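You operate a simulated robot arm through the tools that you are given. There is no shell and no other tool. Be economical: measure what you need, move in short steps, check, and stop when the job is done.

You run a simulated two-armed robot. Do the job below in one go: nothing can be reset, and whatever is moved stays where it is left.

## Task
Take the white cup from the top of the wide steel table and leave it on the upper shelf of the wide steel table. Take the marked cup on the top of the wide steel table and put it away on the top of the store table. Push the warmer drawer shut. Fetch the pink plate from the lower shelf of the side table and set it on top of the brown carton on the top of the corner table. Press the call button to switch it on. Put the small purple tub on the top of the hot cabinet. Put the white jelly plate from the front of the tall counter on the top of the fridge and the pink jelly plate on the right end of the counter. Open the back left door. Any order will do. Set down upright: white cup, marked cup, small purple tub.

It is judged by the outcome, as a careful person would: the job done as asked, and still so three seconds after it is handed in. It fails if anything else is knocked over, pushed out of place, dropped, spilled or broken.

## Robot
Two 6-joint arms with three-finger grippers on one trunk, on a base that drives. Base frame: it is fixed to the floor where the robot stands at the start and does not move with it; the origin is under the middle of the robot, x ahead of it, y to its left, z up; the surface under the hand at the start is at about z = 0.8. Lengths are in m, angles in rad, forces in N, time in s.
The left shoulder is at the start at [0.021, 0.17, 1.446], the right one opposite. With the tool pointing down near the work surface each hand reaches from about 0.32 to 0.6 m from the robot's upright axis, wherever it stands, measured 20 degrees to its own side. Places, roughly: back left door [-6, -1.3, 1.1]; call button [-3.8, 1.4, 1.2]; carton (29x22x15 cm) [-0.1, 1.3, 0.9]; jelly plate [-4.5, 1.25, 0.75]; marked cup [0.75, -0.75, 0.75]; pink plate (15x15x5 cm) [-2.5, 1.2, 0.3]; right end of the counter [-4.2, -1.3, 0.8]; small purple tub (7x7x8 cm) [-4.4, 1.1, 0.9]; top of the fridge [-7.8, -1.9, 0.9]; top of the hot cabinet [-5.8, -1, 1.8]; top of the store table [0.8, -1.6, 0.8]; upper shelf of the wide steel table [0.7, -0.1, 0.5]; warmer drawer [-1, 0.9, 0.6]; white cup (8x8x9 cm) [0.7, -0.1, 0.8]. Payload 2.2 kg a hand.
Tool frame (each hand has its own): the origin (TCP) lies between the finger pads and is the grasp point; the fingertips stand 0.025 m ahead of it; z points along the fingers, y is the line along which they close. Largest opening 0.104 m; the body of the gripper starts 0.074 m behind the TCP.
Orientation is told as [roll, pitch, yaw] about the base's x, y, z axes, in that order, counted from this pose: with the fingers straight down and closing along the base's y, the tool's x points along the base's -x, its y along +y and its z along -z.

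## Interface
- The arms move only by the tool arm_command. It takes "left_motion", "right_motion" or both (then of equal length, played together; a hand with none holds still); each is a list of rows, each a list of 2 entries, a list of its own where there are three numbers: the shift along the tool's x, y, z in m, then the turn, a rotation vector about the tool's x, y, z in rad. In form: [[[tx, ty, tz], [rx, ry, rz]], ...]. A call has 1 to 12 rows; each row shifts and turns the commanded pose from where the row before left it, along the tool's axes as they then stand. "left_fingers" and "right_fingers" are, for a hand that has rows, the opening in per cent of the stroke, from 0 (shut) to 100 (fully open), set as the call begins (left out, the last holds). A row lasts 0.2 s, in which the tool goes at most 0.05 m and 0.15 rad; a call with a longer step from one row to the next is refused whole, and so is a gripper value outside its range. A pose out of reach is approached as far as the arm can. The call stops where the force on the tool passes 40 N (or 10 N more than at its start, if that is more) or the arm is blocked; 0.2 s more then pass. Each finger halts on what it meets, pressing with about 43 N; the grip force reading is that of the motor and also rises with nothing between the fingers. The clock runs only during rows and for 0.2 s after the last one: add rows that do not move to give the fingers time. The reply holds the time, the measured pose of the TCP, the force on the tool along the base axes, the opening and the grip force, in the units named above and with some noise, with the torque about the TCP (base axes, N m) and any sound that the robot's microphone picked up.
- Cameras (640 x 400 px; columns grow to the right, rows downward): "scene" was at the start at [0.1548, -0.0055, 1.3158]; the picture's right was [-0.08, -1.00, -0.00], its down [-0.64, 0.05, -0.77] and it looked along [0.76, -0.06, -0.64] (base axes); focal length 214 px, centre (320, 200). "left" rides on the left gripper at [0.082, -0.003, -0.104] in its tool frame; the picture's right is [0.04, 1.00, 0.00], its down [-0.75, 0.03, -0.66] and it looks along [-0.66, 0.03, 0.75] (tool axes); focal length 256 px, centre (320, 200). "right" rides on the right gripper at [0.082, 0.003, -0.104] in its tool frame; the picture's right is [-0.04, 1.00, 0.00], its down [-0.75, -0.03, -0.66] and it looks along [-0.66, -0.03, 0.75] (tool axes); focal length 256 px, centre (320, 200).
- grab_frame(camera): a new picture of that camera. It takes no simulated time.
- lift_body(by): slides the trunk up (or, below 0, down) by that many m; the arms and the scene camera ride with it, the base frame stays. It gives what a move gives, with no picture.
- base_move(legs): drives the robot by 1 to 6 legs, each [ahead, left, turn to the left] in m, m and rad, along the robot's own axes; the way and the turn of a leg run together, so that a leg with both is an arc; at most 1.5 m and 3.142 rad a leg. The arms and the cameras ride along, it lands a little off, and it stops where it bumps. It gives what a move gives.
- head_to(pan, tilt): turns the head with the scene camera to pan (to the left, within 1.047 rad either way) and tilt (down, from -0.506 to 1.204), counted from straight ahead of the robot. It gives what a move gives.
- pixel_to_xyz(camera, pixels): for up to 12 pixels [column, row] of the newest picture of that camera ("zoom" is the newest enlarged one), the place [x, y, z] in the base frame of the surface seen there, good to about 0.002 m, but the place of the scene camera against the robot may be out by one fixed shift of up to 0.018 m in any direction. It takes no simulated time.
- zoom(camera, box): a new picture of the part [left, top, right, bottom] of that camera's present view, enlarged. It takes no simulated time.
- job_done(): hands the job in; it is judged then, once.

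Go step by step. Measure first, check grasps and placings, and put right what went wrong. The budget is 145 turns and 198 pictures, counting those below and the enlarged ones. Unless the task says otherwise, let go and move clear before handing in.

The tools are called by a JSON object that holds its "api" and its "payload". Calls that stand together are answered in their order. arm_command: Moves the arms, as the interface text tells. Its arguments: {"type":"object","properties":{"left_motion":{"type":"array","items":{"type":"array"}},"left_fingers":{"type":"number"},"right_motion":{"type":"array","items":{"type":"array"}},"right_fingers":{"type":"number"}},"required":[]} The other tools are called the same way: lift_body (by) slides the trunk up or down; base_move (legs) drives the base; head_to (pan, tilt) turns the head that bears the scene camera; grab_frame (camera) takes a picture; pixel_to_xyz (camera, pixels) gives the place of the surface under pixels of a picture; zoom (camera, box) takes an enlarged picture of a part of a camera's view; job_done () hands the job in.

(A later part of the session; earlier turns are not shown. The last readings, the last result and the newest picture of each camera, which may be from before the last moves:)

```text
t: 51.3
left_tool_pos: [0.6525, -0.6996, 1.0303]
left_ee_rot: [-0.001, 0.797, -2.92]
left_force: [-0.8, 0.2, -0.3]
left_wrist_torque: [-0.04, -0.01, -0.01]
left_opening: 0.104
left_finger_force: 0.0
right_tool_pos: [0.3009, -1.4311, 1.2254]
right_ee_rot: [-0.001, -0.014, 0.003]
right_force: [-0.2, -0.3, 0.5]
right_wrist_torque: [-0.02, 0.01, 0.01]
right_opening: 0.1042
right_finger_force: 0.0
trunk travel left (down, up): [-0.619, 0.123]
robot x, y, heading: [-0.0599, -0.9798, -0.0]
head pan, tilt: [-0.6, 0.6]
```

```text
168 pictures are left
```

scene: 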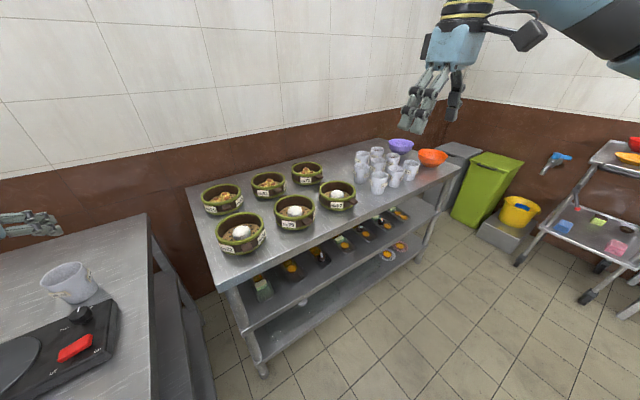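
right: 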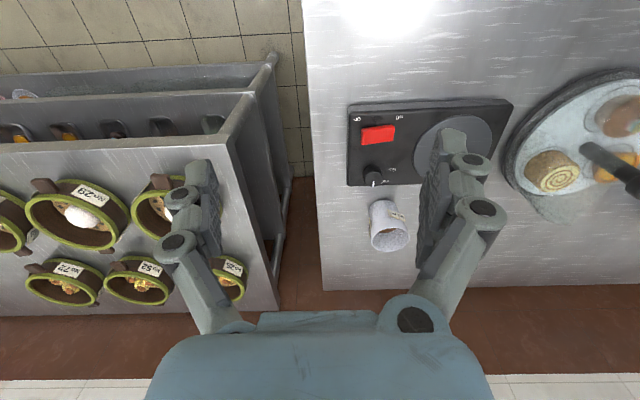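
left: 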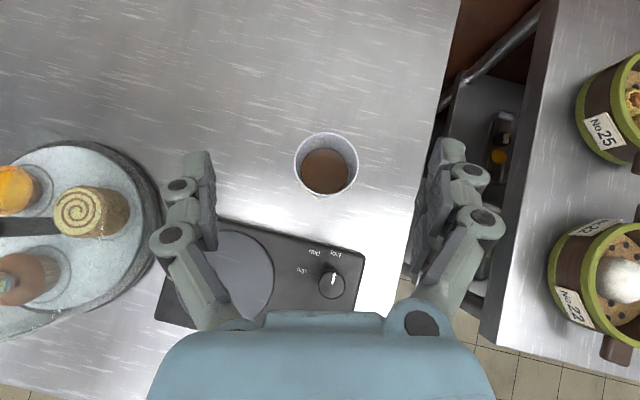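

The marked cup holds a drink, so it must stay level. I'll measure it and look for a free spot on the store table beside the other cups, around (355,205).

{"api": "pixel_to_xyz", "payload": {"camera": "left", "pixels": [[295, 165], [358, 165], [326, 133], [326, 198], [400, 150]]}}

{"api": "pixel_to_xyz", "payload": {"camera": "scene", "pixels": [[358, 206], [375, 202], [340, 205], [378, 192], [395, 188], [361, 180], [330, 172], [345, 212], [420, 180], [355, 183], [415, 188]]}}

{"api": "zoom", "payload": {"camera": "scene", "box": [280, 120, 480, 245]}}

```text
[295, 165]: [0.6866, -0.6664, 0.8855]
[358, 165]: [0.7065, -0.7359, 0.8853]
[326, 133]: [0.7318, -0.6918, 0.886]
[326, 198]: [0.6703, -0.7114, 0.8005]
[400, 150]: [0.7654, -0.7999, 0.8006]
```

```text
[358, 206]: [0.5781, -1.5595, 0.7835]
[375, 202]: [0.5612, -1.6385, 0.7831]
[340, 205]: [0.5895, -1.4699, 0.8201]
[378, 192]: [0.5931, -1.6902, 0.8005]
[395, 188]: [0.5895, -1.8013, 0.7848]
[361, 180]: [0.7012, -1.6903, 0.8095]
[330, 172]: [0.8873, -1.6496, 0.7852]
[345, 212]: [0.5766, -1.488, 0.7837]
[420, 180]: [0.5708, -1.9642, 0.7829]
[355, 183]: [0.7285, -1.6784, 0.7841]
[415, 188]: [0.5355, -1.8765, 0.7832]
```

```text
3.20 times, centred on (380, 182) of scene
```

zoom: 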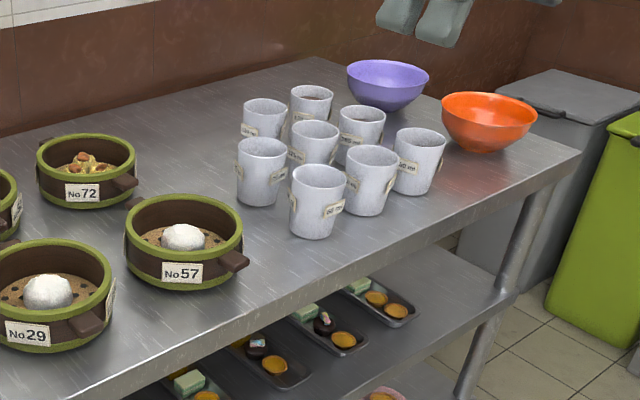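

The marked cup's centre is about (0.697,-0.701), with its rim at 0.8855. Beside the cup group looks tight, so I'll measure the alternatives: the open area behind at around (338,165), and front right.

{"api": "pixel_to_xyz", "payload": {"camera": "scene", "pixels": [[338, 165], [345, 155], [322, 160], [356, 168], [330, 150], [355, 199], [318, 168], [425, 183], [432, 172], [405, 184], [345, 222], [346, 178]]}}

{"api": "base_move", "payload": {"legs": [[0.04, 0, 0]]}}

{"api": "lift_body", "payload": {"by": -0.1}}

{"api": "grab_frame", "payload": {"camera": "left"}}

```text
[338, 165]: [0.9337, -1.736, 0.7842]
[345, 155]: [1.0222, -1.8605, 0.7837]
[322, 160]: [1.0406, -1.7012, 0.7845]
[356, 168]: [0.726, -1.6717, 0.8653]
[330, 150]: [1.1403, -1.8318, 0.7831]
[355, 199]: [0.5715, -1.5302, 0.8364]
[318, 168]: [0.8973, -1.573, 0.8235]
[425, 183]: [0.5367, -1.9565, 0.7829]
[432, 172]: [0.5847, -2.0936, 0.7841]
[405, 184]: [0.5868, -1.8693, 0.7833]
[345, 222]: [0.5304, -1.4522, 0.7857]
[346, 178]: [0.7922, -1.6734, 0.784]
```

```text
t: 52.1
left_tool_pos: [0.6933, -0.7001, 1.0302]
left_ee_rot: [0.0, 0.794, -2.923]
left_force: [0.4, 0.3, -0.8]
left_wrist_torque: [0.02, 0.01, 0.01]
left_opening: 0.1039
left_finger_force: 0.1
right_tool_pos: [0.3418, -1.4307, 1.2252]
right_ee_rot: [-0.001, -0.012, 0.0]
right_force: [-0.6, -0.6, 0.0]
right_wrist_torque: [0.01, 0.06, 0.01]
right_opening: 0.1039
right_finger_force: 0.0
trunk travel left (down, up): [-0.619, 0.123]
robot x, y, heading: [-0.0216, -0.9771, 0.002]
head pan, tilt: [-0.6, 0.6]
```

```text
t: 53.5
left_tool_pos: [0.6915, -0.7014, 0.9332]
left_ee_rot: [0.002, 0.796, -2.922]
left_force: [-0.4, -0.6, -0.1]
left_wrist_torque: [-0.01, 0.02, 0.01]
left_opening: 0.104
left_finger_force: 0.1
right_tool_pos: [0.341, -1.4311, 1.1267]
right_ee_rot: [0.0, -0.014, 0.0]
right_force: [-0.3, -1.2, 0.2]
right_wrist_torque: [-0.02, 0.02, 0.06]
right_opening: 0.1039
right_finger_force: 0.1
trunk travel left (down, up): [-0.519, 0.223]
robot x, y, heading: [-0.0237, -0.9783, 0.002]
head pan, tilt: [-0.6, 0.6]
```

```text
166 pictures are left
```

left: 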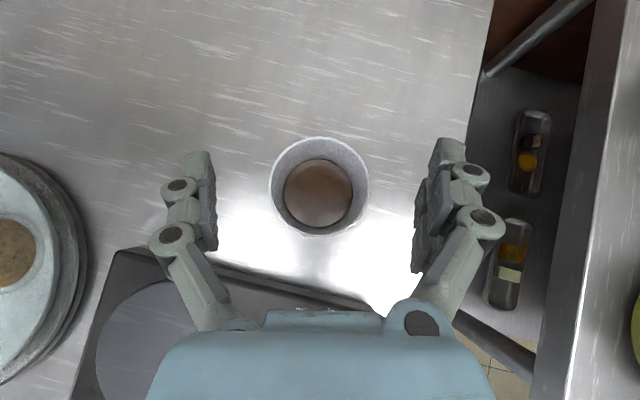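

The cup is centred at (319,187). I'll lower 0.088 and grip.

{"api": "lift_body", "payload": {"by": -0.087}}

{"api": "arm_command", "payload": {"left_motion": [[[0, 0, 0], [0, 0, 0]], [[0, 0, 0], [0, 0, 0]], [[0, 0, 0], [0, 0, 0]], [[0, 0, 0], [0, 0, 0]], [[0, 0, 0], [0, 0, 0]]], "left_fingers": 45}}

{"api": "lift_body", "payload": {"by": 0.17}}

{"api": "grab_frame", "payload": {"camera": "left"}}

```text
t: 54.7
left_tool_pos: [0.691, -0.7008, 0.8462]
left_ee_rot: [0.002, 0.797, -2.921]
left_force: [-0.3, -0.2, -0.5]
left_wrist_torque: [-0.01, 0.0, 0.03]
left_opening: 0.1042
left_finger_force: 0.1
right_tool_pos: [0.3405, -1.4318, 1.0387]
right_ee_rot: [-0.001, -0.015, 0.0]
right_force: [0.1, 0.4, -0.3]
right_wrist_torque: [0.04, 0.03, -0.06]
right_opening: 0.104
right_finger_force: 0.1
trunk travel left (down, up): [-0.432, 0.31]
robot x, y, heading: [-0.0206, -0.9781, -0.002]
head pan, tilt: [-0.6, 0.6]
```

```text
t: 55.9
left_tool_pos: [0.6922, -0.7007, 0.8456]
left_ee_rot: [0.0, 0.798, -2.922]
left_force: [0.1, 2.9, 3.9]
left_wrist_torque: [0.28, -0.03, 0.03]
left_opening: 0.0683
left_finger_force: 42.8
right_tool_pos: [0.3397, -1.4312, 1.0393]
right_ee_rot: [-0.002, -0.012, 0.0]
right_force: [-0.1, 0.1, 0.4]
right_wrist_torque: [0.01, 0.02, 0.0]
right_opening: 0.1039
right_finger_force: 0.1
trunk travel left (down, up): [-0.432, 0.31]
robot x, y, heading: [-0.0248, -0.9772, -0.0]
head pan, tilt: [-0.6, 0.6]
```

```text
t: 57.8
left_tool_pos: [0.6915, -0.6996, 1.0146]
left_ee_rot: [0.001, 0.793, -2.922]
left_force: [-0.1, 0.1, -0.5]
left_wrist_torque: [-0.04, 0.03, -0.01]
left_opening: 0.0682
left_finger_force: 43.0
right_tool_pos: [0.3415, -1.4316, 1.209]
right_ee_rot: [-0.002, -0.012, 0.0]
right_force: [0.0, -1.6, -0.3]
right_wrist_torque: [0.01, 0.01, -0.01]
right_opening: 0.1041
right_finger_force: 0.0
trunk travel left (down, up): [-0.602, 0.14]
robot x, y, heading: [-0.0221, -0.9751, -0.0]
head pan, tilt: [-0.6, 0.6]
```

```text
165 pictures are left
```

left: 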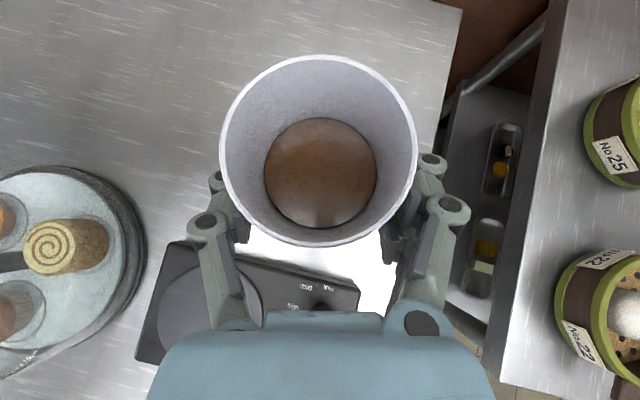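

The cup is held level with the drink intact. I'll back off and drive right to view the store table from in front.

{"api": "base_move", "payload": {"legs": [[-0.5, 0, 0], [0, -0.8, 0]]}}

{"api": "head_to", "payload": {"pan": 0.0, "tilt": 0.5}}

{"api": "grab_frame", "payload": {"camera": "scene"}}

```text
t: 62.0
left_tool_pos: [0.2108, -0.8263, 1.0136]
left_ee_rot: [0.0, 0.792, -2.948]
left_force: [0.4, -0.2, -1.8]
left_wrist_torque: [0.04, 0.05, 0.03]
left_opening: 0.0684
left_finger_force: 42.8
right_tool_pos: [-0.159, -1.5473, 1.2075]
right_ee_rot: [0.0, -0.01, -0.026]
right_force: [0.9, 0.2, -0.9]
right_wrist_torque: [0.03, 0.05, 0.01]
right_opening: 0.1041
right_finger_force: 0.0
trunk travel left (down, up): [-0.602, 0.14]
robot x, y, heading: [-0.5158, -1.0843, -0.024]
head pan, tilt: [-0.6, 0.6]
stopped in leg 2: the robot was blocked; the commanded pose is now the measured one
```

```text
t: 63.0
left_tool_pos: [0.2089, -0.823, 1.0137]
left_ee_rot: [-0.001, 0.794, -2.948]
left_force: [0.3, 0.4, -1.2]
left_wrist_torque: [-0.03, 0.0, 0.0]
left_opening: 0.068
left_finger_force: 42.5
right_tool_pos: [-0.1601, -1.5453, 1.2084]
right_ee_rot: [-0.002, -0.013, -0.022]
right_force: [-0.9, 0.0, -0.4]
right_wrist_torque: [0.03, 0.06, 0.0]
right_opening: 0.1039
right_finger_force: 0.0
trunk travel left (down, up): [-0.602, 0.14]
robot x, y, heading: [-0.5138, -1.084, -0.021]
head pan, tilt: [0.0, 0.499]
```

```text
164 pictures are left
```

scene: 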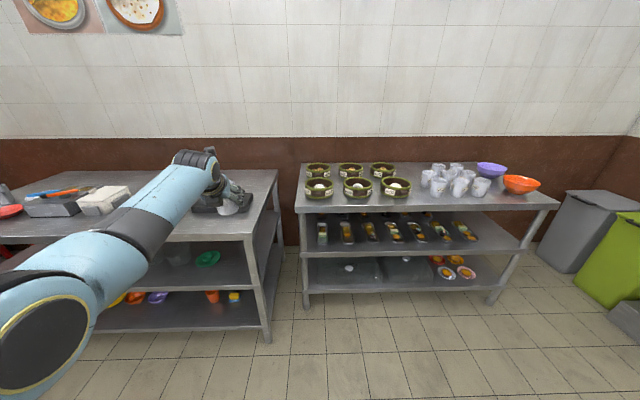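

The base bumped something on its right. I'll look there.

{"api": "head_to", "payload": {"pan": -1.04, "tilt": 0.9}}

{"api": "grab_frame", "payload": {"camera": "scene"}}

```text
t: 64.2
left_tool_pos: [0.2084, -0.8229, 1.0149]
left_ee_rot: [-0.002, 0.795, -2.946]
left_force: [0.8, 0.0, -1.5]
left_wrist_torque: [0.01, 0.02, 0.03]
left_opening: 0.0682
left_finger_force: 42.9
right_tool_pos: [-0.1598, -1.5465, 1.2085]
right_ee_rot: [-0.001, -0.012, -0.025]
right_force: [0.4, 0.0, 0.2]
right_wrist_torque: [0.0, 0.0, 0.01]
right_opening: 0.104
right_finger_force: 0.1
trunk travel left (down, up): [-0.602, 0.14]
robot x, y, heading: [-0.5139, -1.0864, -0.024]
head pan, tilt: [-1.04, 0.901]
```

```text
163 pictures are left
```

scene: 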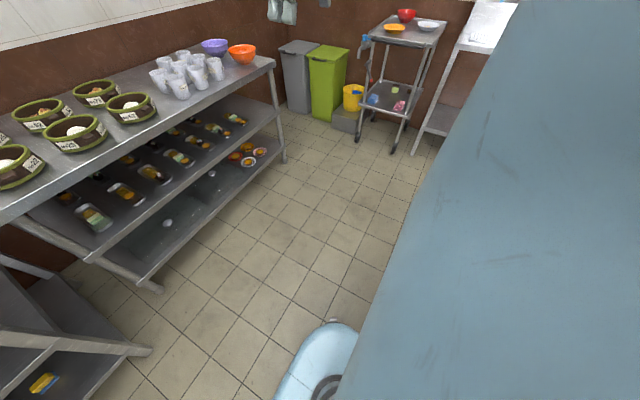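

{"api": "grab_frame", "payload": {"camera": "right"}}

{"api": "base_move", "payload": {"legs": [[0, 0.08, 0], [0.3, 0, 0]]}}

{"api": "grab_frame", "payload": {"camera": "scene"}}

{"api": "grab_frame", "payload": {"camera": "right"}}

```text
162 pictures are left
```

right: 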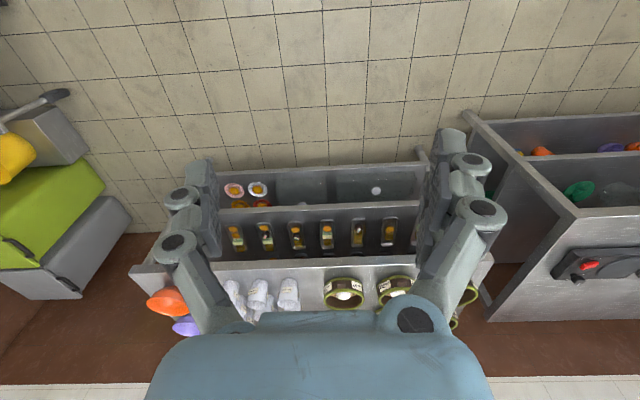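

```text
t: 67.0
left_tool_pos: [0.5123, -0.748, 1.0141]
left_ee_rot: [0.001, 0.794, -2.945]
left_force: [0.3, -0.1, -2.1]
left_wrist_torque: [0.01, 0.01, -0.03]
left_opening: 0.0679
left_finger_force: 43.0
right_tool_pos: [0.1447, -1.4711, 1.208]
right_ee_rot: [-0.001, -0.011, -0.019]
right_force: [0.3, -0.4, 0.2]
right_wrist_torque: [0.02, 0.04, -0.03]
right_opening: 0.1041
right_finger_force: 0.0
trunk travel left (down, up): [-0.602, 0.14]
robot x, y, heading: [-0.2144, -1.0089, -0.023]
head pan, tilt: [-1.04, 0.901]
```

```text
161 pictures are left
```

scene: 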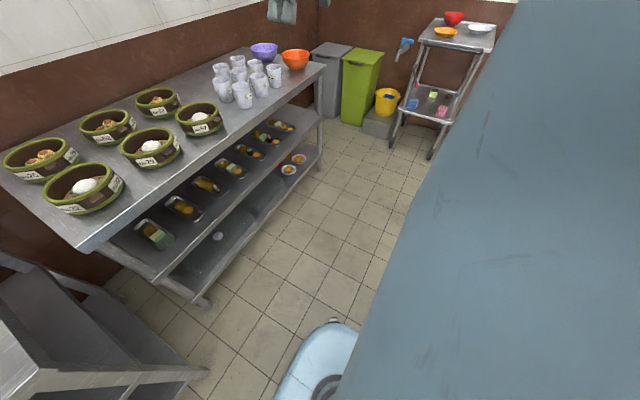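

```text
160 pictures are left
```

right: 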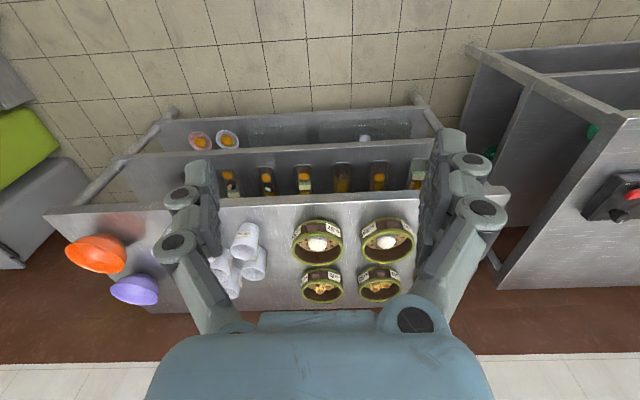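

The aisle in front of the store table looks clear here. I'll drive right along it.

{"api": "base_move", "payload": {"legs": [[0, -0.5, 0.022]]}}

{"api": "grab_frame", "payload": {"camera": "scene"}}

```text
t: 69.9
left_tool_pos: [0.4998, -1.2311, 1.0141]
left_ee_rot: [0.001, 0.795, -2.917]
left_force: [-0.5, -0.1, -0.9]
left_wrist_torque: [-0.03, -0.02, 0.04]
left_opening: 0.0677
left_finger_force: 43.0
right_tool_pos: [0.1557, -1.9654, 1.208]
right_ee_rot: [-0.001, -0.012, 0.009]
right_force: [0.2, -0.4, 0.1]
right_wrist_torque: [0.03, 0.02, -0.01]
right_opening: 0.1042
right_finger_force: 0.0
trunk travel left (down, up): [-0.602, 0.14]
robot x, y, heading: [-0.2155, -1.5132, 0.006]
head pan, tilt: [-1.04, 0.901]
```

```text
159 pictures are left
```

scene: 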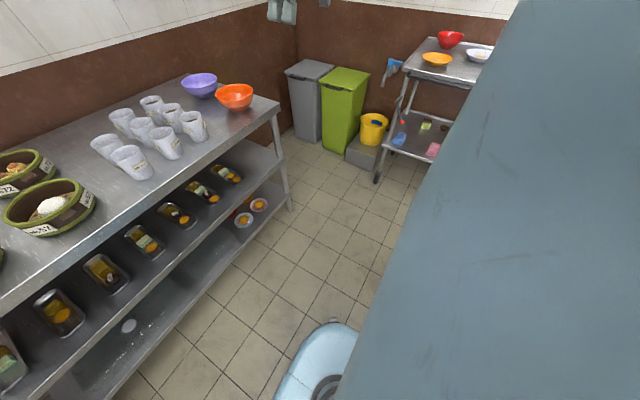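

{"api": "pixel_to_xyz", "payload": {"camera": "scene", "pixels": [[92, 195], [115, 195], [138, 176], [75, 155], [60, 140], [100, 130], [225, 130], [255, 118], [235, 108], [195, 138], [262, 95], [90, 150]]}}

{"api": "zoom", "payload": {"camera": "scene", "box": [0, 60, 290, 240]}}

```text
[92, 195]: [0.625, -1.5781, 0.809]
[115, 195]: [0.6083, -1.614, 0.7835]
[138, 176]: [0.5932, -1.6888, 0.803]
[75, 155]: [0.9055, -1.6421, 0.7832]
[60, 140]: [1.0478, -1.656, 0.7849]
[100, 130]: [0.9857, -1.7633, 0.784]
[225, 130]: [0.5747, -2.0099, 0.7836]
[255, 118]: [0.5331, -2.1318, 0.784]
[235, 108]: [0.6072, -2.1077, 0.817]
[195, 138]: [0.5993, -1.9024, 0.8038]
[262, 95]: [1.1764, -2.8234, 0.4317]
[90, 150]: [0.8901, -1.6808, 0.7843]
```

```text
2.21 times, centred on (145, 150) of scene
```

zoom: 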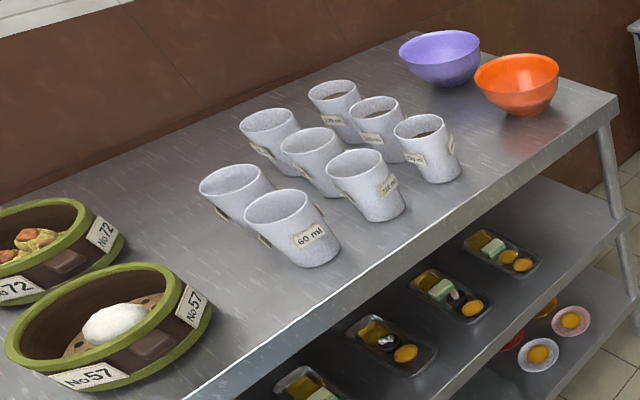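

{"api": "pixel_to_xyz", "payload": {"camera": "scene", "pixels": [[335, 326], [300, 350], [285, 390], [356, 330], [121, 137], [105, 148], [108, 145], [40, 170], [120, 120], [65, 165], [131, 125], [88, 170]]}}

```text
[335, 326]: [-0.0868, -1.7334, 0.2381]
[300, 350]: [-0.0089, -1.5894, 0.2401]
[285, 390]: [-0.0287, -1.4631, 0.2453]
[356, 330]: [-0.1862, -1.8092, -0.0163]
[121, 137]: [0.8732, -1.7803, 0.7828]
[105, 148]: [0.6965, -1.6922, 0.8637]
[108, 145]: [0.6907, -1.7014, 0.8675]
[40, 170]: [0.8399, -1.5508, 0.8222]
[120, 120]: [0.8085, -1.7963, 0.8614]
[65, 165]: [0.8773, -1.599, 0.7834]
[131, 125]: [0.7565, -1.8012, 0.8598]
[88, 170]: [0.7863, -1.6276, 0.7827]
```

The base radius is about 0.22, so it can approach to x≈0.2. A good free spot is (0.915,-1.69), behind the front cups. I'll drive there in two legs and look down.

{"api": "base_move", "payload": {"legs": [[0, -0.46, 0], [0.38, 0, 0]]}}

{"api": "grab_frame", "payload": {"camera": "left"}}

{"api": "grab_frame", "payload": {"camera": "scene"}}

```text
t: 74.7
left_tool_pos: [0.8826, -1.6784, 1.0137]
left_ee_rot: [0.0, 0.792, -2.905]
left_force: [-0.1, 0.2, -1.5]
left_wrist_torque: [-0.01, 0.04, 0.03]
left_opening: 0.0679
left_finger_force: 43.5
right_tool_pos: [0.5439, -2.4151, 1.2089]
right_ee_rot: [-0.002, -0.012, 0.015]
right_force: [-0.7, -0.3, -0.1]
right_wrist_torque: [-0.01, 0.02, 0.02]
right_opening: 0.104
right_finger_force: 0.1
trunk travel left (down, up): [-0.602, 0.14]
robot x, y, heading: [0.1721, -1.9675, 0.016]
head pan, tilt: [-1.04, 0.901]
```

```text
157 pictures are left
```

left: 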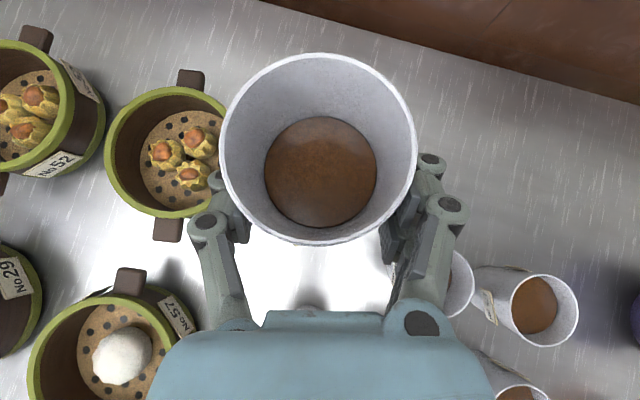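

```text
156 pictures are left
```

scene: 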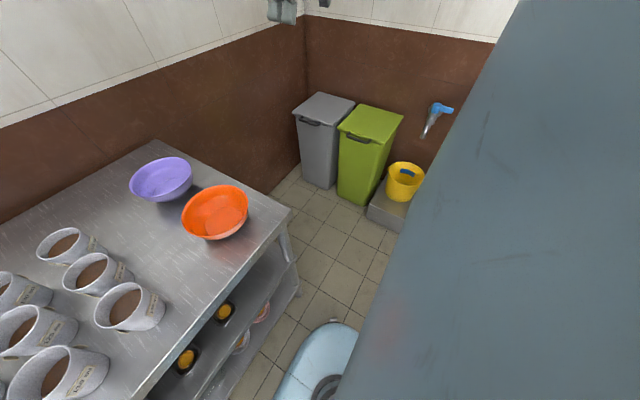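

{"api": "pixel_to_xyz", "payload": {"camera": "left", "pixels": [[222, 115], [205, 205], [470, 275], [490, 268], [520, 150], [450, 255], [195, 80], [215, 100]]}}

```text
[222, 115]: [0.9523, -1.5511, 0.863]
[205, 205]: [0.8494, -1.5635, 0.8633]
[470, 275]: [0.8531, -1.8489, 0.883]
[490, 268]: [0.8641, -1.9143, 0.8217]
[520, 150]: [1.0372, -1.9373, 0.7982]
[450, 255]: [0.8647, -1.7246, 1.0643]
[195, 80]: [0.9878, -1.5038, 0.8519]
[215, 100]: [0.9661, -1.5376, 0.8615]
```

Clearances are fine: the casserole rim is at y -1.555 and the nearest cup edge at about -1.78. I'll go forward 0.03, then lower.

{"api": "base_move", "payload": {"legs": [[0.03, 0, 0]]}}

{"api": "lift_body", "payload": {"by": -0.155}}

{"api": "grab_frame", "payload": {"camera": "left"}}

```text
t: 75.5
left_tool_pos: [0.9129, -1.6787, 1.0133]
left_ee_rot: [0.002, 0.794, -2.905]
left_force: [0.2, 0.1, -2.0]
left_wrist_torque: [0.0, 0.06, 0.03]
left_opening: 0.068
left_finger_force: 42.6
right_tool_pos: [0.5731, -2.4148, 1.209]
right_ee_rot: [-0.002, -0.012, 0.017]
right_force: [0.3, 0.0, -0.9]
right_wrist_torque: [-0.02, 0.0, 0.03]
right_opening: 0.1039
right_finger_force: 0.0
trunk travel left (down, up): [-0.602, 0.14]
robot x, y, heading: [0.1995, -1.9675, 0.017]
head pan, tilt: [-1.04, 0.901]
```

```text
t: 77.3
left_tool_pos: [0.9119, -1.6784, 0.8601]
left_ee_rot: [-0.002, 0.796, -2.907]
left_force: [0.4, 0.1, -1.1]
left_wrist_torque: [0.0, 0.0, -0.02]
left_opening: 0.0679
left_finger_force: 42.8
right_tool_pos: [0.5727, -2.4161, 1.0543]
right_ee_rot: [-0.001, -0.013, 0.019]
right_force: [0.0, -0.3, -0.6]
right_wrist_torque: [-0.03, 0.0, -0.01]
right_opening: 0.1041
right_finger_force: 0.0
trunk travel left (down, up): [-0.447, 0.295]
robot x, y, heading: [0.2021, -1.9665, 0.016]
head pan, tilt: [-1.04, 0.901]
```

```text
155 pictures are left
```

left: 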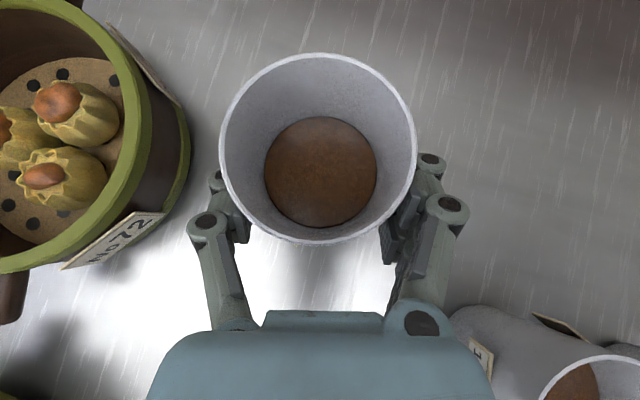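

Clear on both sides. I'll lower to contact and release.

{"api": "lift_body", "payload": {"by": -0.014}}

{"api": "arm_command", "payload": {"left_motion": [[[0, 0, 0], [0, 0, 0]], [[0, 0, 0], [0, 0, 0]], [[0, 0, 0], [0, 0, 0]], [[0, 0, 0], [0, 0, 0]]], "left_fingers": 95}}

{"api": "lift_body", "payload": {"by": 0.17}}

{"api": "grab_frame", "payload": {"camera": "left"}}

```text
t: 77.9
left_tool_pos: [0.912, -1.6788, 0.847]
left_ee_rot: [0.0, 0.795, -2.906]
left_force: [0.0, -0.9, 0.4]
left_wrist_torque: [0.01, -0.01, -0.01]
left_opening: 0.068
left_finger_force: 43.1
right_tool_pos: [0.5719, -2.4148, 1.039]
right_ee_rot: [-0.001, -0.014, 0.018]
right_force: [0.7, -0.7, -0.6]
right_wrist_torque: [0.0, -0.02, 0.01]
right_opening: 0.1038
right_finger_force: 0.1
trunk travel left (down, up): [-0.433, 0.309]
robot x, y, heading: [0.2012, -1.966, 0.019]
head pan, tilt: [-1.04, 0.901]
```

```text
t: 78.9
left_tool_pos: [0.9119, -1.6794, 0.8462]
left_ee_rot: [-0.001, 0.796, -2.905]
left_force: [0.5, -0.4, 0.4]
left_wrist_torque: [0.01, 0.06, 0.01]
left_opening: 0.0988
left_finger_force: 0.1
right_tool_pos: [0.5717, -2.4158, 1.04]
right_ee_rot: [-0.002, -0.012, 0.017]
right_force: [0.6, -0.1, -0.9]
right_wrist_torque: [-0.01, 0.01, 0.01]
right_opening: 0.1042
right_finger_force: 0.0
trunk travel left (down, up): [-0.433, 0.309]
robot x, y, heading: [0.1987, -1.9649, 0.017]
head pan, tilt: [-1.04, 0.901]
```

```text
t: 80.8
left_tool_pos: [0.9111, -1.6793, 1.0157]
left_ee_rot: [0.001, 0.794, -2.906]
left_force: [0.8, -0.1, 0.1]
left_wrist_torque: [-0.05, 0.0, -0.03]
left_opening: 0.0988
left_finger_force: 0.0
right_tool_pos: [0.5722, -2.415, 1.2094]
right_ee_rot: [-0.001, -0.012, 0.019]
right_force: [-1.4, 0.7, -0.2]
right_wrist_torque: [-0.03, 0.03, 0.0]
right_opening: 0.1039
right_finger_force: 0.1
trunk travel left (down, up): [-0.603, 0.139]
robot x, y, heading: [0.1983, -1.9666, 0.013]
head pan, tilt: [-1.04, 0.901]
```

```text
154 pictures are left
```

left: 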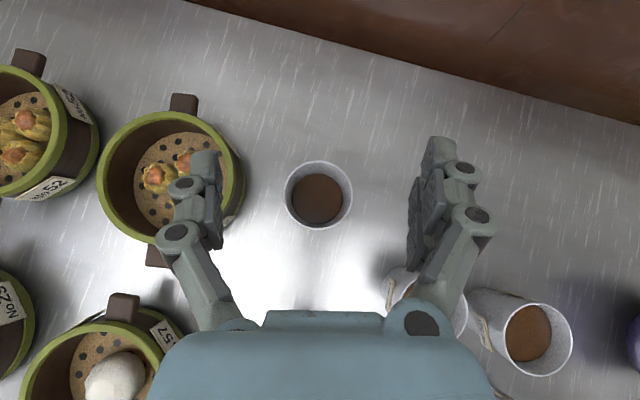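

The marked cup stands free among the casseroles and cups. I'll retreat, return along the aisle, turn to face +y, and look at the warmer, carton and side table.

{"api": "base_move", "payload": {"legs": [[-0.38, 0, -0.015], [0, 1.4, 0], [-0.5, 0.1, 0], [0, 0, 1.57]]}}

{"api": "head_to", "payload": {"pan": 0, "tilt": 0.5}}

{"api": "grab_frame", "payload": {"camera": "scene"}}

```text
t: 96.3
left_tool_pos: [-0.9403, 0.2738, 1.0168]
left_ee_rot: [0.0, 0.794, -1.369]
left_force: [0.6, 0.4, -0.5]
left_wrist_torque: [0.0, -0.01, 0.01]
left_opening: 0.0988
left_finger_force: 0.1
right_tool_pos: [-0.2163, -0.092, 1.2103]
right_ee_rot: [-0.002, -0.011, 1.553]
right_force: [0.0, 0.2, -1.1]
right_wrist_torque: [0.01, -0.02, 0.03]
right_opening: 0.1038
right_finger_force: 0.1
trunk travel left (down, up): [-0.603, 0.139]
robot x, y, heading: [-0.6737, -0.4461, 1.55]
head pan, tilt: [-1.04, 0.901]
```

```text
t: 97.6
left_tool_pos: [-0.9412, 0.2732, 1.0154]
left_ee_rot: [0.001, 0.795, -1.37]
left_force: [-1.1, -0.2, 0.0]
left_wrist_torque: [0.01, 0.0, -0.02]
left_opening: 0.0988
left_finger_force: 0.1
right_tool_pos: [-0.2168, -0.0915, 1.21]
right_ee_rot: [-0.002, -0.011, 1.555]
right_force: [-0.3, -0.3, 0.3]
right_wrist_torque: [0.02, 0.01, 0.03]
right_opening: 0.1038
right_finger_force: 0.1
trunk travel left (down, up): [-0.603, 0.139]
robot x, y, heading: [-0.6793, -0.45, 1.552]
head pan, tilt: [0.0, 0.499]
```

```text
153 pictures are left
```

scene: 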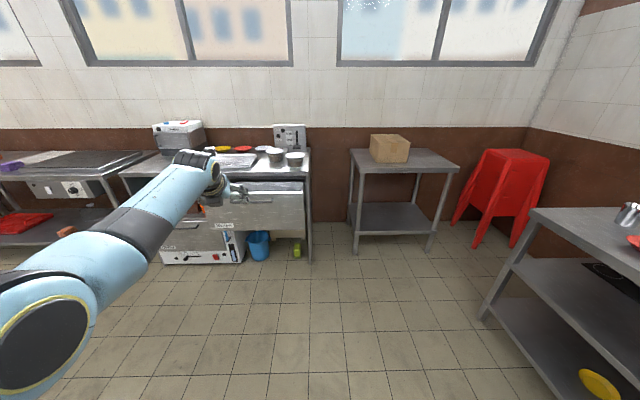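

{"api": "zoom", "payload": {"camera": "scene", "box": [100, 110, 340, 275]}}

{"api": "pixel_to_xyz", "payload": {"camera": "scene", "pixels": [[270, 195], [270, 210], [300, 200], [300, 230], [240, 232], [190, 235], [175, 215], [225, 222], [250, 180], [400, 165], [390, 148], [260, 240]]}}

```text
2.42 times, centred on (220, 192) of scene
```

zoom: 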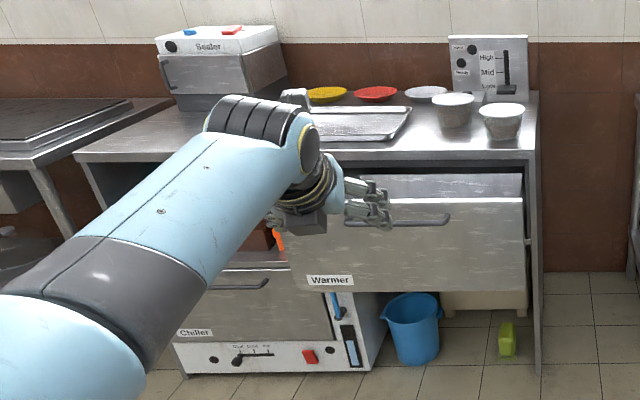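

```text
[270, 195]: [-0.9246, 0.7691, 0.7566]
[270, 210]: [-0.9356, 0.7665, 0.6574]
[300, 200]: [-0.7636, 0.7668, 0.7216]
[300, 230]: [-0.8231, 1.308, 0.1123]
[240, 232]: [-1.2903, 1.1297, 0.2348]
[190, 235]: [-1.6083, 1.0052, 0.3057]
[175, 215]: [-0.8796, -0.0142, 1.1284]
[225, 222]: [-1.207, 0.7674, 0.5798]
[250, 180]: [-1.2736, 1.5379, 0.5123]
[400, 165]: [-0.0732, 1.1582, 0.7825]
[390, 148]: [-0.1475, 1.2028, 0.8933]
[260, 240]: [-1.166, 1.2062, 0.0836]
```

The warmer drawer front sticks out at y≈0.77 (x -1.2 to -0.7, z 0.57–0.75). I'll lower the trunk, turn the left tool horizontal and close the fingers, ready to push around (-0.94, 0.66).

{"api": "lift_body", "payload": {"by": -0.36}}

{"api": "arm_command", "payload": {"left_motion": [[[0, 0, 0], [0, 0.13, 0]], [[0, 0, 0], [0, 0.13, 0]], [[0, 0, 0], [0, 0.13, 0]], [[0, 0, 0], [0, 0.13, 0]], [[0, 0, 0], [0, 0.13, 0]], [[0, 0, 0], [0, 0.12, 0]], [[0, 0, 0], [0, 0, 0]]], "left_fingers": 0}}

{"api": "grab_frame", "payload": {"camera": "scene"}}

{"api": "pixel_to_xyz", "payload": {"camera": "scene", "pixels": [[320, 200]]}}

```text
t: 101.1
left_tool_pos: [-0.9414, 0.2727, 0.6561]
left_ee_rot: [0.002, 0.795, -1.37]
left_force: [-0.1, -0.5, 0.9]
left_wrist_torque: [0.01, 0.03, 0.0]
left_opening: 0.0988
left_finger_force: 0.1
right_tool_pos: [-0.217, -0.0871, 0.8194]
right_ee_rot: [-0.002, 0.082, 1.554]
right_force: [1.0, -0.3, 0.3]
right_wrist_torque: [0.01, 0.02, 0.01]
right_opening: 0.1042
right_finger_force: 0.2
trunk travel left (down, up): [-0.243, 0.499]
robot x, y, heading: [-0.6785, -0.4503, 1.546]
head pan, tilt: [0.0, 0.499]
```

```text
t: 102.7
left_tool_pos: [-0.9442, 0.273, 0.6552]
left_ee_rot: [-0.013, 1.515, -1.371]
left_force: [-0.3, 0.1, 0.3]
left_wrist_torque: [-0.03, 0.03, -0.01]
left_opening: 0.0002
left_finger_force: 28.4
left hand out of reach, approached as far as the arm can: row 6
right_tool_pos: [-0.2169, -0.0881, 0.8183]
right_ee_rot: [-0.001, 0.081, 1.552]
right_force: [0.4, -0.4, -0.3]
right_wrist_torque: [0.02, 0.02, 0.01]
right_opening: 0.104
right_finger_force: 0.1
trunk travel left (down, up): [-0.243, 0.499]
robot x, y, heading: [-0.6751, -0.448, 1.554]
head pan, tilt: [0.0, 0.499]
```

```text
151 pictures are left
```

scene: 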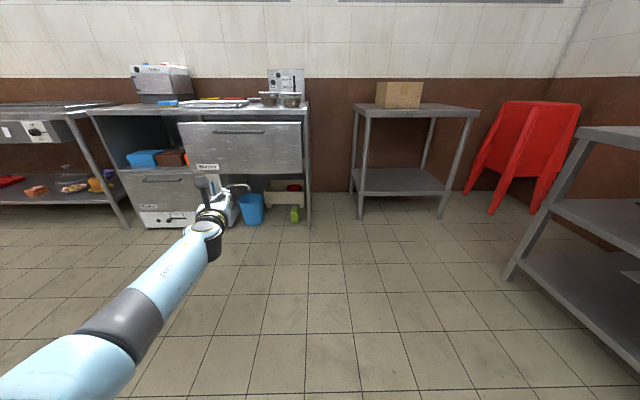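

```text
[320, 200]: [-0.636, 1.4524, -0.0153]
```

The tool is horizontal at z 0.655. I'll measure the counter edge to find the closed depth, and drive up to the drawer.

{"api": "pixel_to_xyz", "payload": {"camera": "scene", "pixels": [[240, 116], [150, 113], [240, 150], [220, 160], [150, 195], [295, 130], [180, 107], [306, 180], [230, 132]]}}

{"api": "base_move", "payload": {"legs": [[0.42, 0, 0]]}}

{"api": "grab_frame", "payload": {"camera": "left"}}

```text
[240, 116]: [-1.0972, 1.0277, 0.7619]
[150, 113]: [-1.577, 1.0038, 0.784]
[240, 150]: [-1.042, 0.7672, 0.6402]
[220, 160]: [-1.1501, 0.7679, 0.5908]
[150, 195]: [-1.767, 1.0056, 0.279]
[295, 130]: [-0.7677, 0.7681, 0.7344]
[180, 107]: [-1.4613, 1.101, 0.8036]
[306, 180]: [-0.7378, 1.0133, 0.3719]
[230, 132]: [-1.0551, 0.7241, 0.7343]
```

```text
t: 105.4
left_tool_pos: [-0.9391, 0.7066, 0.6561]
left_ee_rot: [-0.023, 1.514, -1.375]
left_force: [-0.1, -0.2, -0.6]
left_wrist_torque: [0.02, -0.02, 0.02]
left_opening: 0.0001
left_finger_force: 29.1
right_tool_pos: [-0.2117, 0.3487, 0.8186]
right_ee_rot: [-0.002, 0.082, 1.557]
right_force: [-1.0, 0.2, 0.2]
right_wrist_torque: [0.01, -0.04, 0.05]
right_opening: 0.1041
right_finger_force: 0.2
trunk travel left (down, up): [-0.243, 0.499]
robot x, y, heading: [-0.6715, -0.0115, 1.553]
head pan, tilt: [0.0, 0.499]
```

```text
150 pictures are left
```

left: 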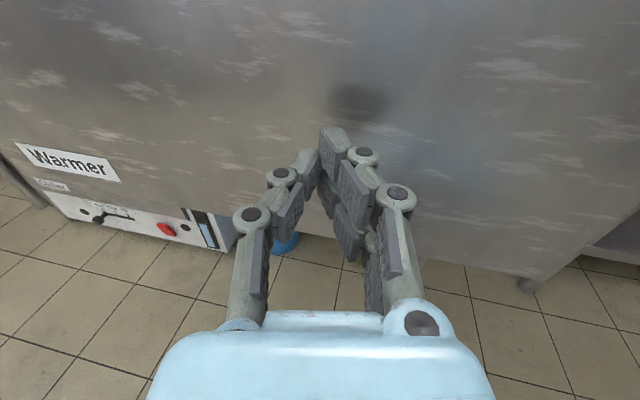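

The tip is 3 cm from the drawer. I'll push in steps.

{"api": "base_move", "payload": {"legs": [[0.15, 0, 0]]}}

{"api": "base_move", "payload": {"legs": [[0.11, 0, 0]]}}

{"api": "grab_frame", "payload": {"camera": "scene"}}

{"api": "pixel_to_xyz", "payload": {"camera": "scene", "pixels": [[240, 150]]}}

```text
t: 106.7
left_tool_pos: [-0.9361, 0.8538, 0.6548]
left_ee_rot: [-0.022, 1.512, -1.377]
left_force: [-1.0, 0.2, 0.8]
left_wrist_torque: [0.01, -0.02, -0.02]
left_opening: 0.0
left_finger_force: 28.3
right_tool_pos: [-0.2087, 0.4969, 0.8165]
right_ee_rot: [-0.001, 0.083, 1.556]
right_force: [0.4, 0.5, -0.4]
right_wrist_torque: [-0.01, -0.02, -0.02]
right_opening: 0.1039
right_finger_force: 0.1
trunk travel left (down, up): [-0.243, 0.499]
robot x, y, heading: [-0.6671, 0.1397, 1.554]
head pan, tilt: [0.0, 0.499]
```

```text
t: 107.9
left_tool_pos: [-0.9324, 0.9643, 0.6544]
left_ee_rot: [-0.023, 1.512, -1.378]
left_force: [0.8, -0.3, -0.7]
left_wrist_torque: [0.0, 0.0, -0.01]
left_opening: 0.0
left_finger_force: 28.6
right_tool_pos: [-0.2052, 0.6062, 0.8177]
right_ee_rot: [-0.003, 0.081, 1.554]
right_force: [-0.5, -0.1, -0.5]
right_wrist_torque: [-0.01, 0.0, -0.03]
right_opening: 0.1041
right_finger_force: 0.0
trunk travel left (down, up): [-0.243, 0.499]
robot x, y, heading: [-0.6659, 0.246, 1.553]
head pan, tilt: [0.0, 0.499]
```

```text
149 pictures are left
```

scene: 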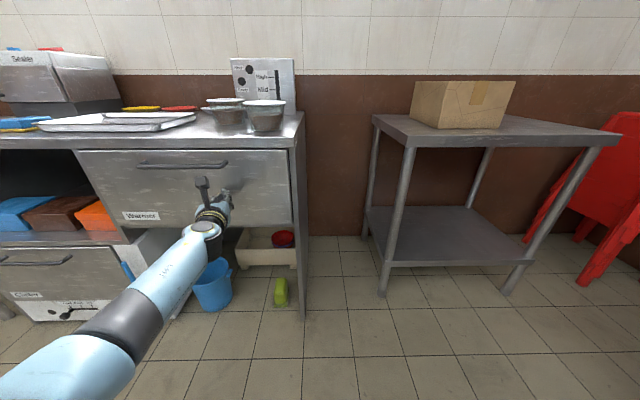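

```text
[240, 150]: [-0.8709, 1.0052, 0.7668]
```

The drawer is nearly in. I'll measure the front against the frame and push the last bit.

{"api": "pixel_to_xyz", "payload": {"camera": "scene", "pixels": [[150, 190], [260, 190], [280, 160], [296, 200], [230, 143], [60, 285]]}}

{"api": "base_move", "payload": {"legs": [[0.03, 0, 0]]}}

{"api": "grab_frame", "payload": {"camera": "scene"}}

{"api": "pixel_to_xyz", "payload": {"camera": "scene", "pixels": [[150, 190], [260, 190], [280, 165], [302, 200], [230, 143]]}}

```text
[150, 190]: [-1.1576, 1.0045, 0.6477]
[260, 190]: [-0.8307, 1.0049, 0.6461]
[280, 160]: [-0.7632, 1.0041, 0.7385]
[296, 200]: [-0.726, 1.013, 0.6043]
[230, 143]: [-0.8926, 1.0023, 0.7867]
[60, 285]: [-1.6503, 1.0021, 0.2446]
```

```text
t: 108.8
left_tool_pos: [-0.9327, 0.9765, 0.6565]
left_ee_rot: [0.015, 1.518, -1.333]
left_force: [4.3, -17.9, 9.1]
left_wrist_torque: [0.6, 0.09, -0.13]
left_opening: 0.0
left_finger_force: 28.6
right_tool_pos: [-0.2062, 0.6216, 0.8185]
right_ee_rot: [0.0, 0.078, 1.56]
right_force: [-0.3, -0.2, 0.0]
right_wrist_torque: [0.01, -0.02, 0.0]
right_opening: 0.1037
right_finger_force: 0.1
trunk travel left (down, up): [-0.243, 0.499]
robot x, y, heading: [-0.6636, 0.2607, 1.554]
head pan, tilt: [0.0, 0.499]
stopped in leg 1: the force on the tool passed its limit at 120 N (the readings are from after the stop); the commanded pose is now the measured one
```

```text
148 pictures are left
```

scene: 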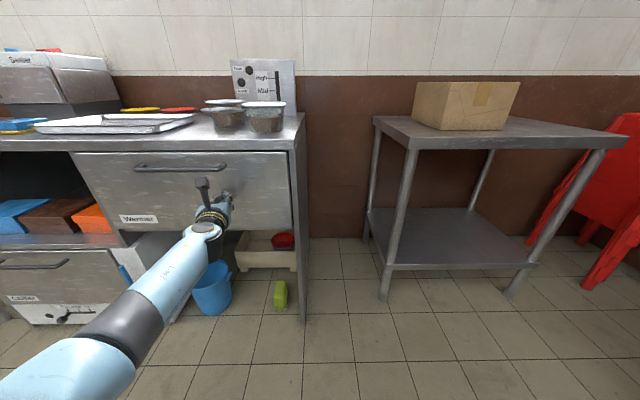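

```text
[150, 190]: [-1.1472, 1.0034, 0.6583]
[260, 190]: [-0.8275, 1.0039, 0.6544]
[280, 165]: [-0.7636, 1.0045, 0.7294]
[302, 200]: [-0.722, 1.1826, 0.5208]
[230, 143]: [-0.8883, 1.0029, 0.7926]
```

The drawer is flush with the chiller front (y≈1.004). I'll back off and look left towards the side table.

{"api": "base_move", "payload": {"legs": [[-0.65, 0, 0]]}}

{"api": "head_to", "payload": {"pan": 0.9, "tilt": 0.5}}

{"api": "grab_frame", "payload": {"camera": "scene"}}

```text
t: 112.4
left_tool_pos: [-0.9442, 0.3291, 0.6552]
left_ee_rot: [0.009, 1.515, -1.343]
left_force: [-0.6, -0.5, 0.2]
left_wrist_torque: [0.01, 0.03, -0.02]
left_opening: 0.0
left_finger_force: 28.9
right_tool_pos: [-0.2159, -0.0286, 0.8177]
right_ee_rot: [0.0, 0.083, 1.554]
right_force: [-0.6, -0.4, 0.7]
right_wrist_torque: [-0.01, 0.01, 0.0]
right_opening: 0.1037
right_finger_force: 0.0
trunk travel left (down, up): [-0.243, 0.499]
robot x, y, heading: [-0.6746, -0.385, 1.555]
head pan, tilt: [0.0, 0.499]
```

```text
t: 113.6
left_tool_pos: [-0.9432, 0.3285, 0.6542]
left_ee_rot: [0.005, 1.515, -1.346]
left_force: [-0.3, -0.1, -0.4]
left_wrist_torque: [-0.01, -0.01, -0.02]
left_opening: 0.0
left_finger_force: 28.9
right_tool_pos: [-0.2158, -0.0287, 0.8179]
right_ee_rot: [-0.002, 0.082, 1.554]
right_force: [0.6, 0.6, 0.1]
right_wrist_torque: [-0.01, 0.01, 0.01]
right_opening: 0.1043
right_finger_force: 0.1
trunk travel left (down, up): [-0.243, 0.499]
robot x, y, heading: [-0.6761, -0.3903, 1.553]
head pan, tilt: [0.901, 0.499]
```

```text
147 pictures are left
```

scene: 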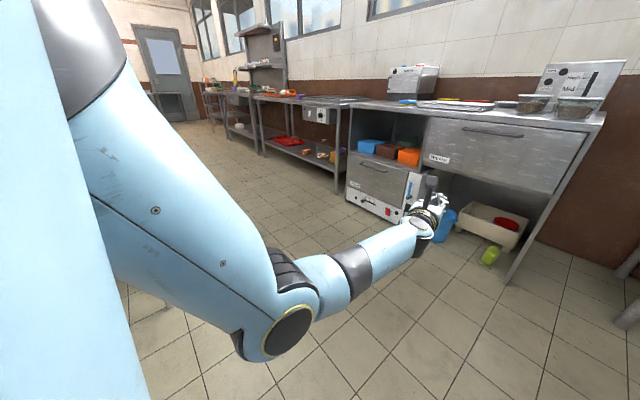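

The aisle along the counters is clear. I'll drive 1.4 m to the left and look at the side table.

{"api": "base_move", "payload": {"legs": [[0, 1.4, 0]]}}

{"api": "head_to", "payload": {"pan": 0.2, "tilt": 0.5}}

{"api": "grab_frame", "payload": {"camera": "scene"}}

```text
t: 117.9
left_tool_pos: [-1.761, 0.3477, 0.6543]
left_ee_rot: [-0.011, 1.515, -1.276]
left_force: [0.2, 0.5, 0.2]
left_wrist_torque: [-0.04, -0.01, 0.02]
left_opening: 0.0
left_finger_force: 27.7
right_tool_pos: [-1.0065, 0.0535, 0.8174]
right_ee_rot: [0.001, 0.079, 1.642]
right_force: [0.5, 0.4, -0.4]
right_wrist_torque: [0.01, 0.02, 0.0]
right_opening: 0.1039
right_finger_force: 0.0
trunk travel left (down, up): [-0.243, 0.499]
robot x, y, heading: [-1.4353, -0.3424, 1.641]
head pan, tilt: [0.901, 0.499]
stopped in leg 1: the robot was blocked; the commanded pose is now the measured one
```

```text
t: 119.0
left_tool_pos: [-1.7618, 0.3464, 0.6549]
left_ee_rot: [0.003, 1.516, -1.262]
left_force: [-0.9, -0.4, -0.4]
left_wrist_torque: [0.03, -0.01, 0.0]
left_opening: 0.0
left_finger_force: 28.4
right_tool_pos: [-1.007, 0.0531, 0.817]
right_ee_rot: [0.0, 0.082, 1.641]
right_force: [-0.4, -0.1, -0.2]
right_wrist_torque: [-0.03, 0.02, 0.01]
right_opening: 0.1037
right_finger_force: 0.2
trunk travel left (down, up): [-0.243, 0.499]
robot x, y, heading: [-1.4319, -0.3429, 1.636]
head pan, tilt: [0.201, 0.499]
```

```text
146 pictures are left
```

scene: 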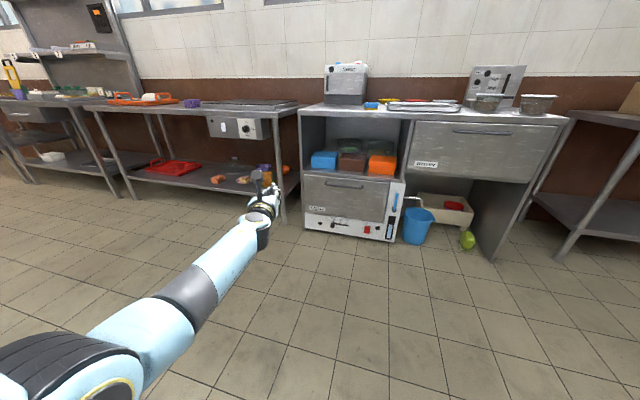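

The base hit something low at its rear left. I'll move away from it (forward towards the counters) and turn to face -x to see.

{"api": "base_move", "payload": {"legs": [[0, -0.1, 0], [0.3, 0, 0], [0, 0, 1.5]]}}

{"api": "head_to", "payload": {"pan": 0, "tilt": 0.5}}

{"api": "grab_frame", "payload": {"camera": "scene"}}

{"api": "head_to", "payload": {"pan": 0.9, "tilt": 0.7}}

{"api": "grab_frame", "payload": {"camera": "scene"}}

```text
t: 125.5
left_tool_pos: [-2.0664, -0.3184, 0.6558]
left_ee_rot: [0.005, 1.517, 0.243]
left_force: [-0.7, -0.4, -0.4]
left_wrist_torque: [0.0, -0.02, 0.03]
left_opening: 0.0
left_finger_force: 28.6
right_tool_pos: [-1.7254, 0.4161, 0.8174]
right_ee_rot: [-0.001, 0.082, -3.136]
right_force: [-1.6, -0.2, -0.1]
right_wrist_torque: [0.02, 0.04, 0.03]
right_opening: 0.1043
right_finger_force: 0.1
trunk travel left (down, up): [-0.243, 0.499]
robot x, y, heading: [-1.3541, -0.0361, -3.138]
head pan, tilt: [0.201, 0.499]
```

```text
t: 126.2
left_tool_pos: [-2.0689, -0.3161, 0.6548]
left_ee_rot: [0.006, 1.514, 0.244]
left_force: [0.1, 0.1, -0.8]
left_wrist_torque: [0.0, 0.0, 0.01]
left_opening: 0.0
left_finger_force: 28.6
right_tool_pos: [-1.7256, 0.4164, 0.8174]
right_ee_rot: [-0.001, 0.08, -3.137]
right_force: [0.3, -0.2, -0.1]
right_wrist_torque: [-0.03, -0.01, -0.03]
right_opening: 0.1041
right_finger_force: 0.0
trunk travel left (down, up): [-0.243, 0.499]
robot x, y, heading: [-1.3558, -0.0346, -3.142]
head pan, tilt: [0.0, 0.499]
```

```text
145 pictures are left
```

scene: 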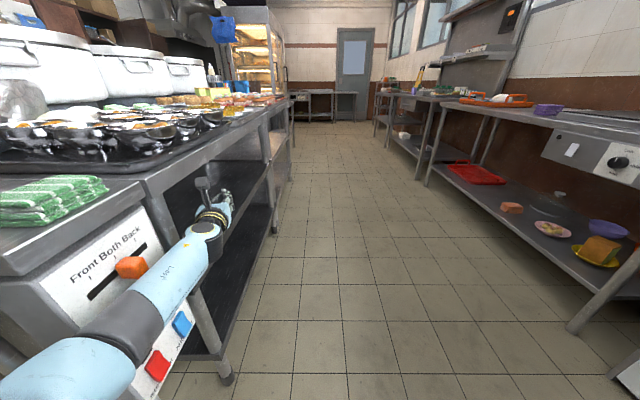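

```text
t: 127.4
left_tool_pos: [-2.0657, -0.3185, 0.6551]
left_ee_rot: [0.005, 1.514, 0.245]
left_force: [0.1, -0.6, 0.8]
left_wrist_torque: [0.01, 0.01, 0.02]
left_opening: 0.0003
left_finger_force: 28.5
right_tool_pos: [-1.725, 0.416, 0.8188]
right_ee_rot: [0.0, 0.081, -3.138]
right_force: [0.2, 0.6, -0.1]
right_wrist_torque: [-0.01, -0.04, 0.0]
right_opening: 0.1042
right_finger_force: 0.0
trunk travel left (down, up): [-0.243, 0.499]
robot x, y, heading: [-1.3542, -0.037, -3.138]
head pan, tilt: [0.901, 0.7]
```

```text
144 pictures are left
```

scene: 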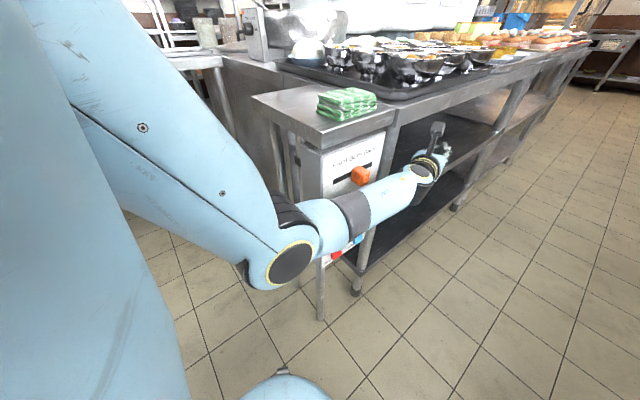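

A long island runs along y≈-0.4. I'll measure the aisle limits from a straight view.

{"api": "head_to", "payload": {"pan": 0, "tilt": 0.5}}

{"api": "grab_frame", "payload": {"camera": "scene"}}

{"api": "pixel_to_xyz", "payload": {"camera": "scene", "pixels": [[140, 250], [145, 185], [220, 140], [280, 108], [225, 378], [275, 228], [570, 330], [610, 135], [430, 100], [425, 180], [540, 230], [600, 250]]}}

{"api": "zoom", "payload": {"camera": "scene", "box": [420, 80, 640, 280]}}

```text
t: 128.6
left_tool_pos: [-2.0661, -0.318, 0.6549]
left_ee_rot: [0.006, 1.516, 0.245]
left_force: [-0.1, 0.5, 0.6]
left_wrist_torque: [0.0, 0.02, 0.04]
left_opening: 0.0
left_finger_force: 28.1
right_tool_pos: [-1.7247, 0.4164, 0.8176]
right_ee_rot: [-0.001, 0.083, -3.137]
right_force: [-0.5, 0.7, 0.5]
right_wrist_torque: [0.03, 0.01, 0.03]
right_opening: 0.1043
right_finger_force: 0.1
trunk travel left (down, up): [-0.243, 0.499]
robot x, y, heading: [-1.3563, -0.0384, -3.14]
head pan, tilt: [0.0, 0.499]
```

```text
143 pictures are left
```

scene: 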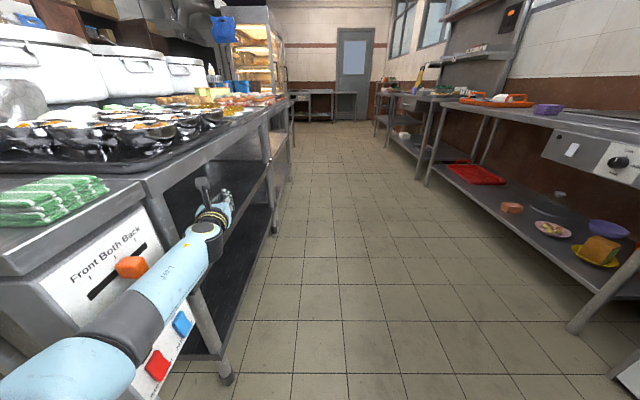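

```text
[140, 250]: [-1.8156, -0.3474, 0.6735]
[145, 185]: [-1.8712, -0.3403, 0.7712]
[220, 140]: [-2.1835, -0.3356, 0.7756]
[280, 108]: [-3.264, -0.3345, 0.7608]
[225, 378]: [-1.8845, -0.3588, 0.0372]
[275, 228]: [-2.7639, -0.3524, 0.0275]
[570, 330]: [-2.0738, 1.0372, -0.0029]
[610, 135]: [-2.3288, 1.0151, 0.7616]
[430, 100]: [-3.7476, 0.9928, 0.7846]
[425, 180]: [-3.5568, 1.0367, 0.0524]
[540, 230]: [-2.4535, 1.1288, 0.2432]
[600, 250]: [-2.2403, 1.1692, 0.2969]
```

```text
2.00 times, centred on (530, 180) of scene
```

zoom: 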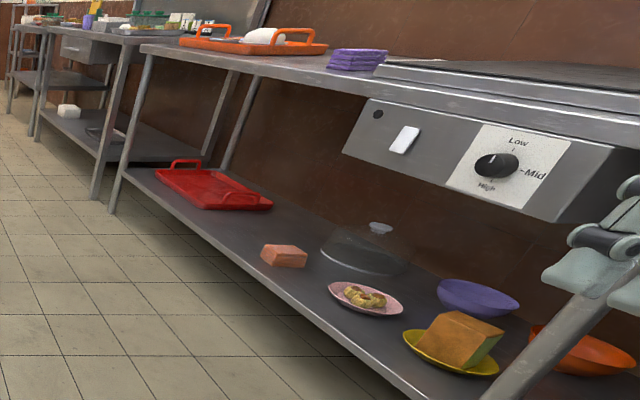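

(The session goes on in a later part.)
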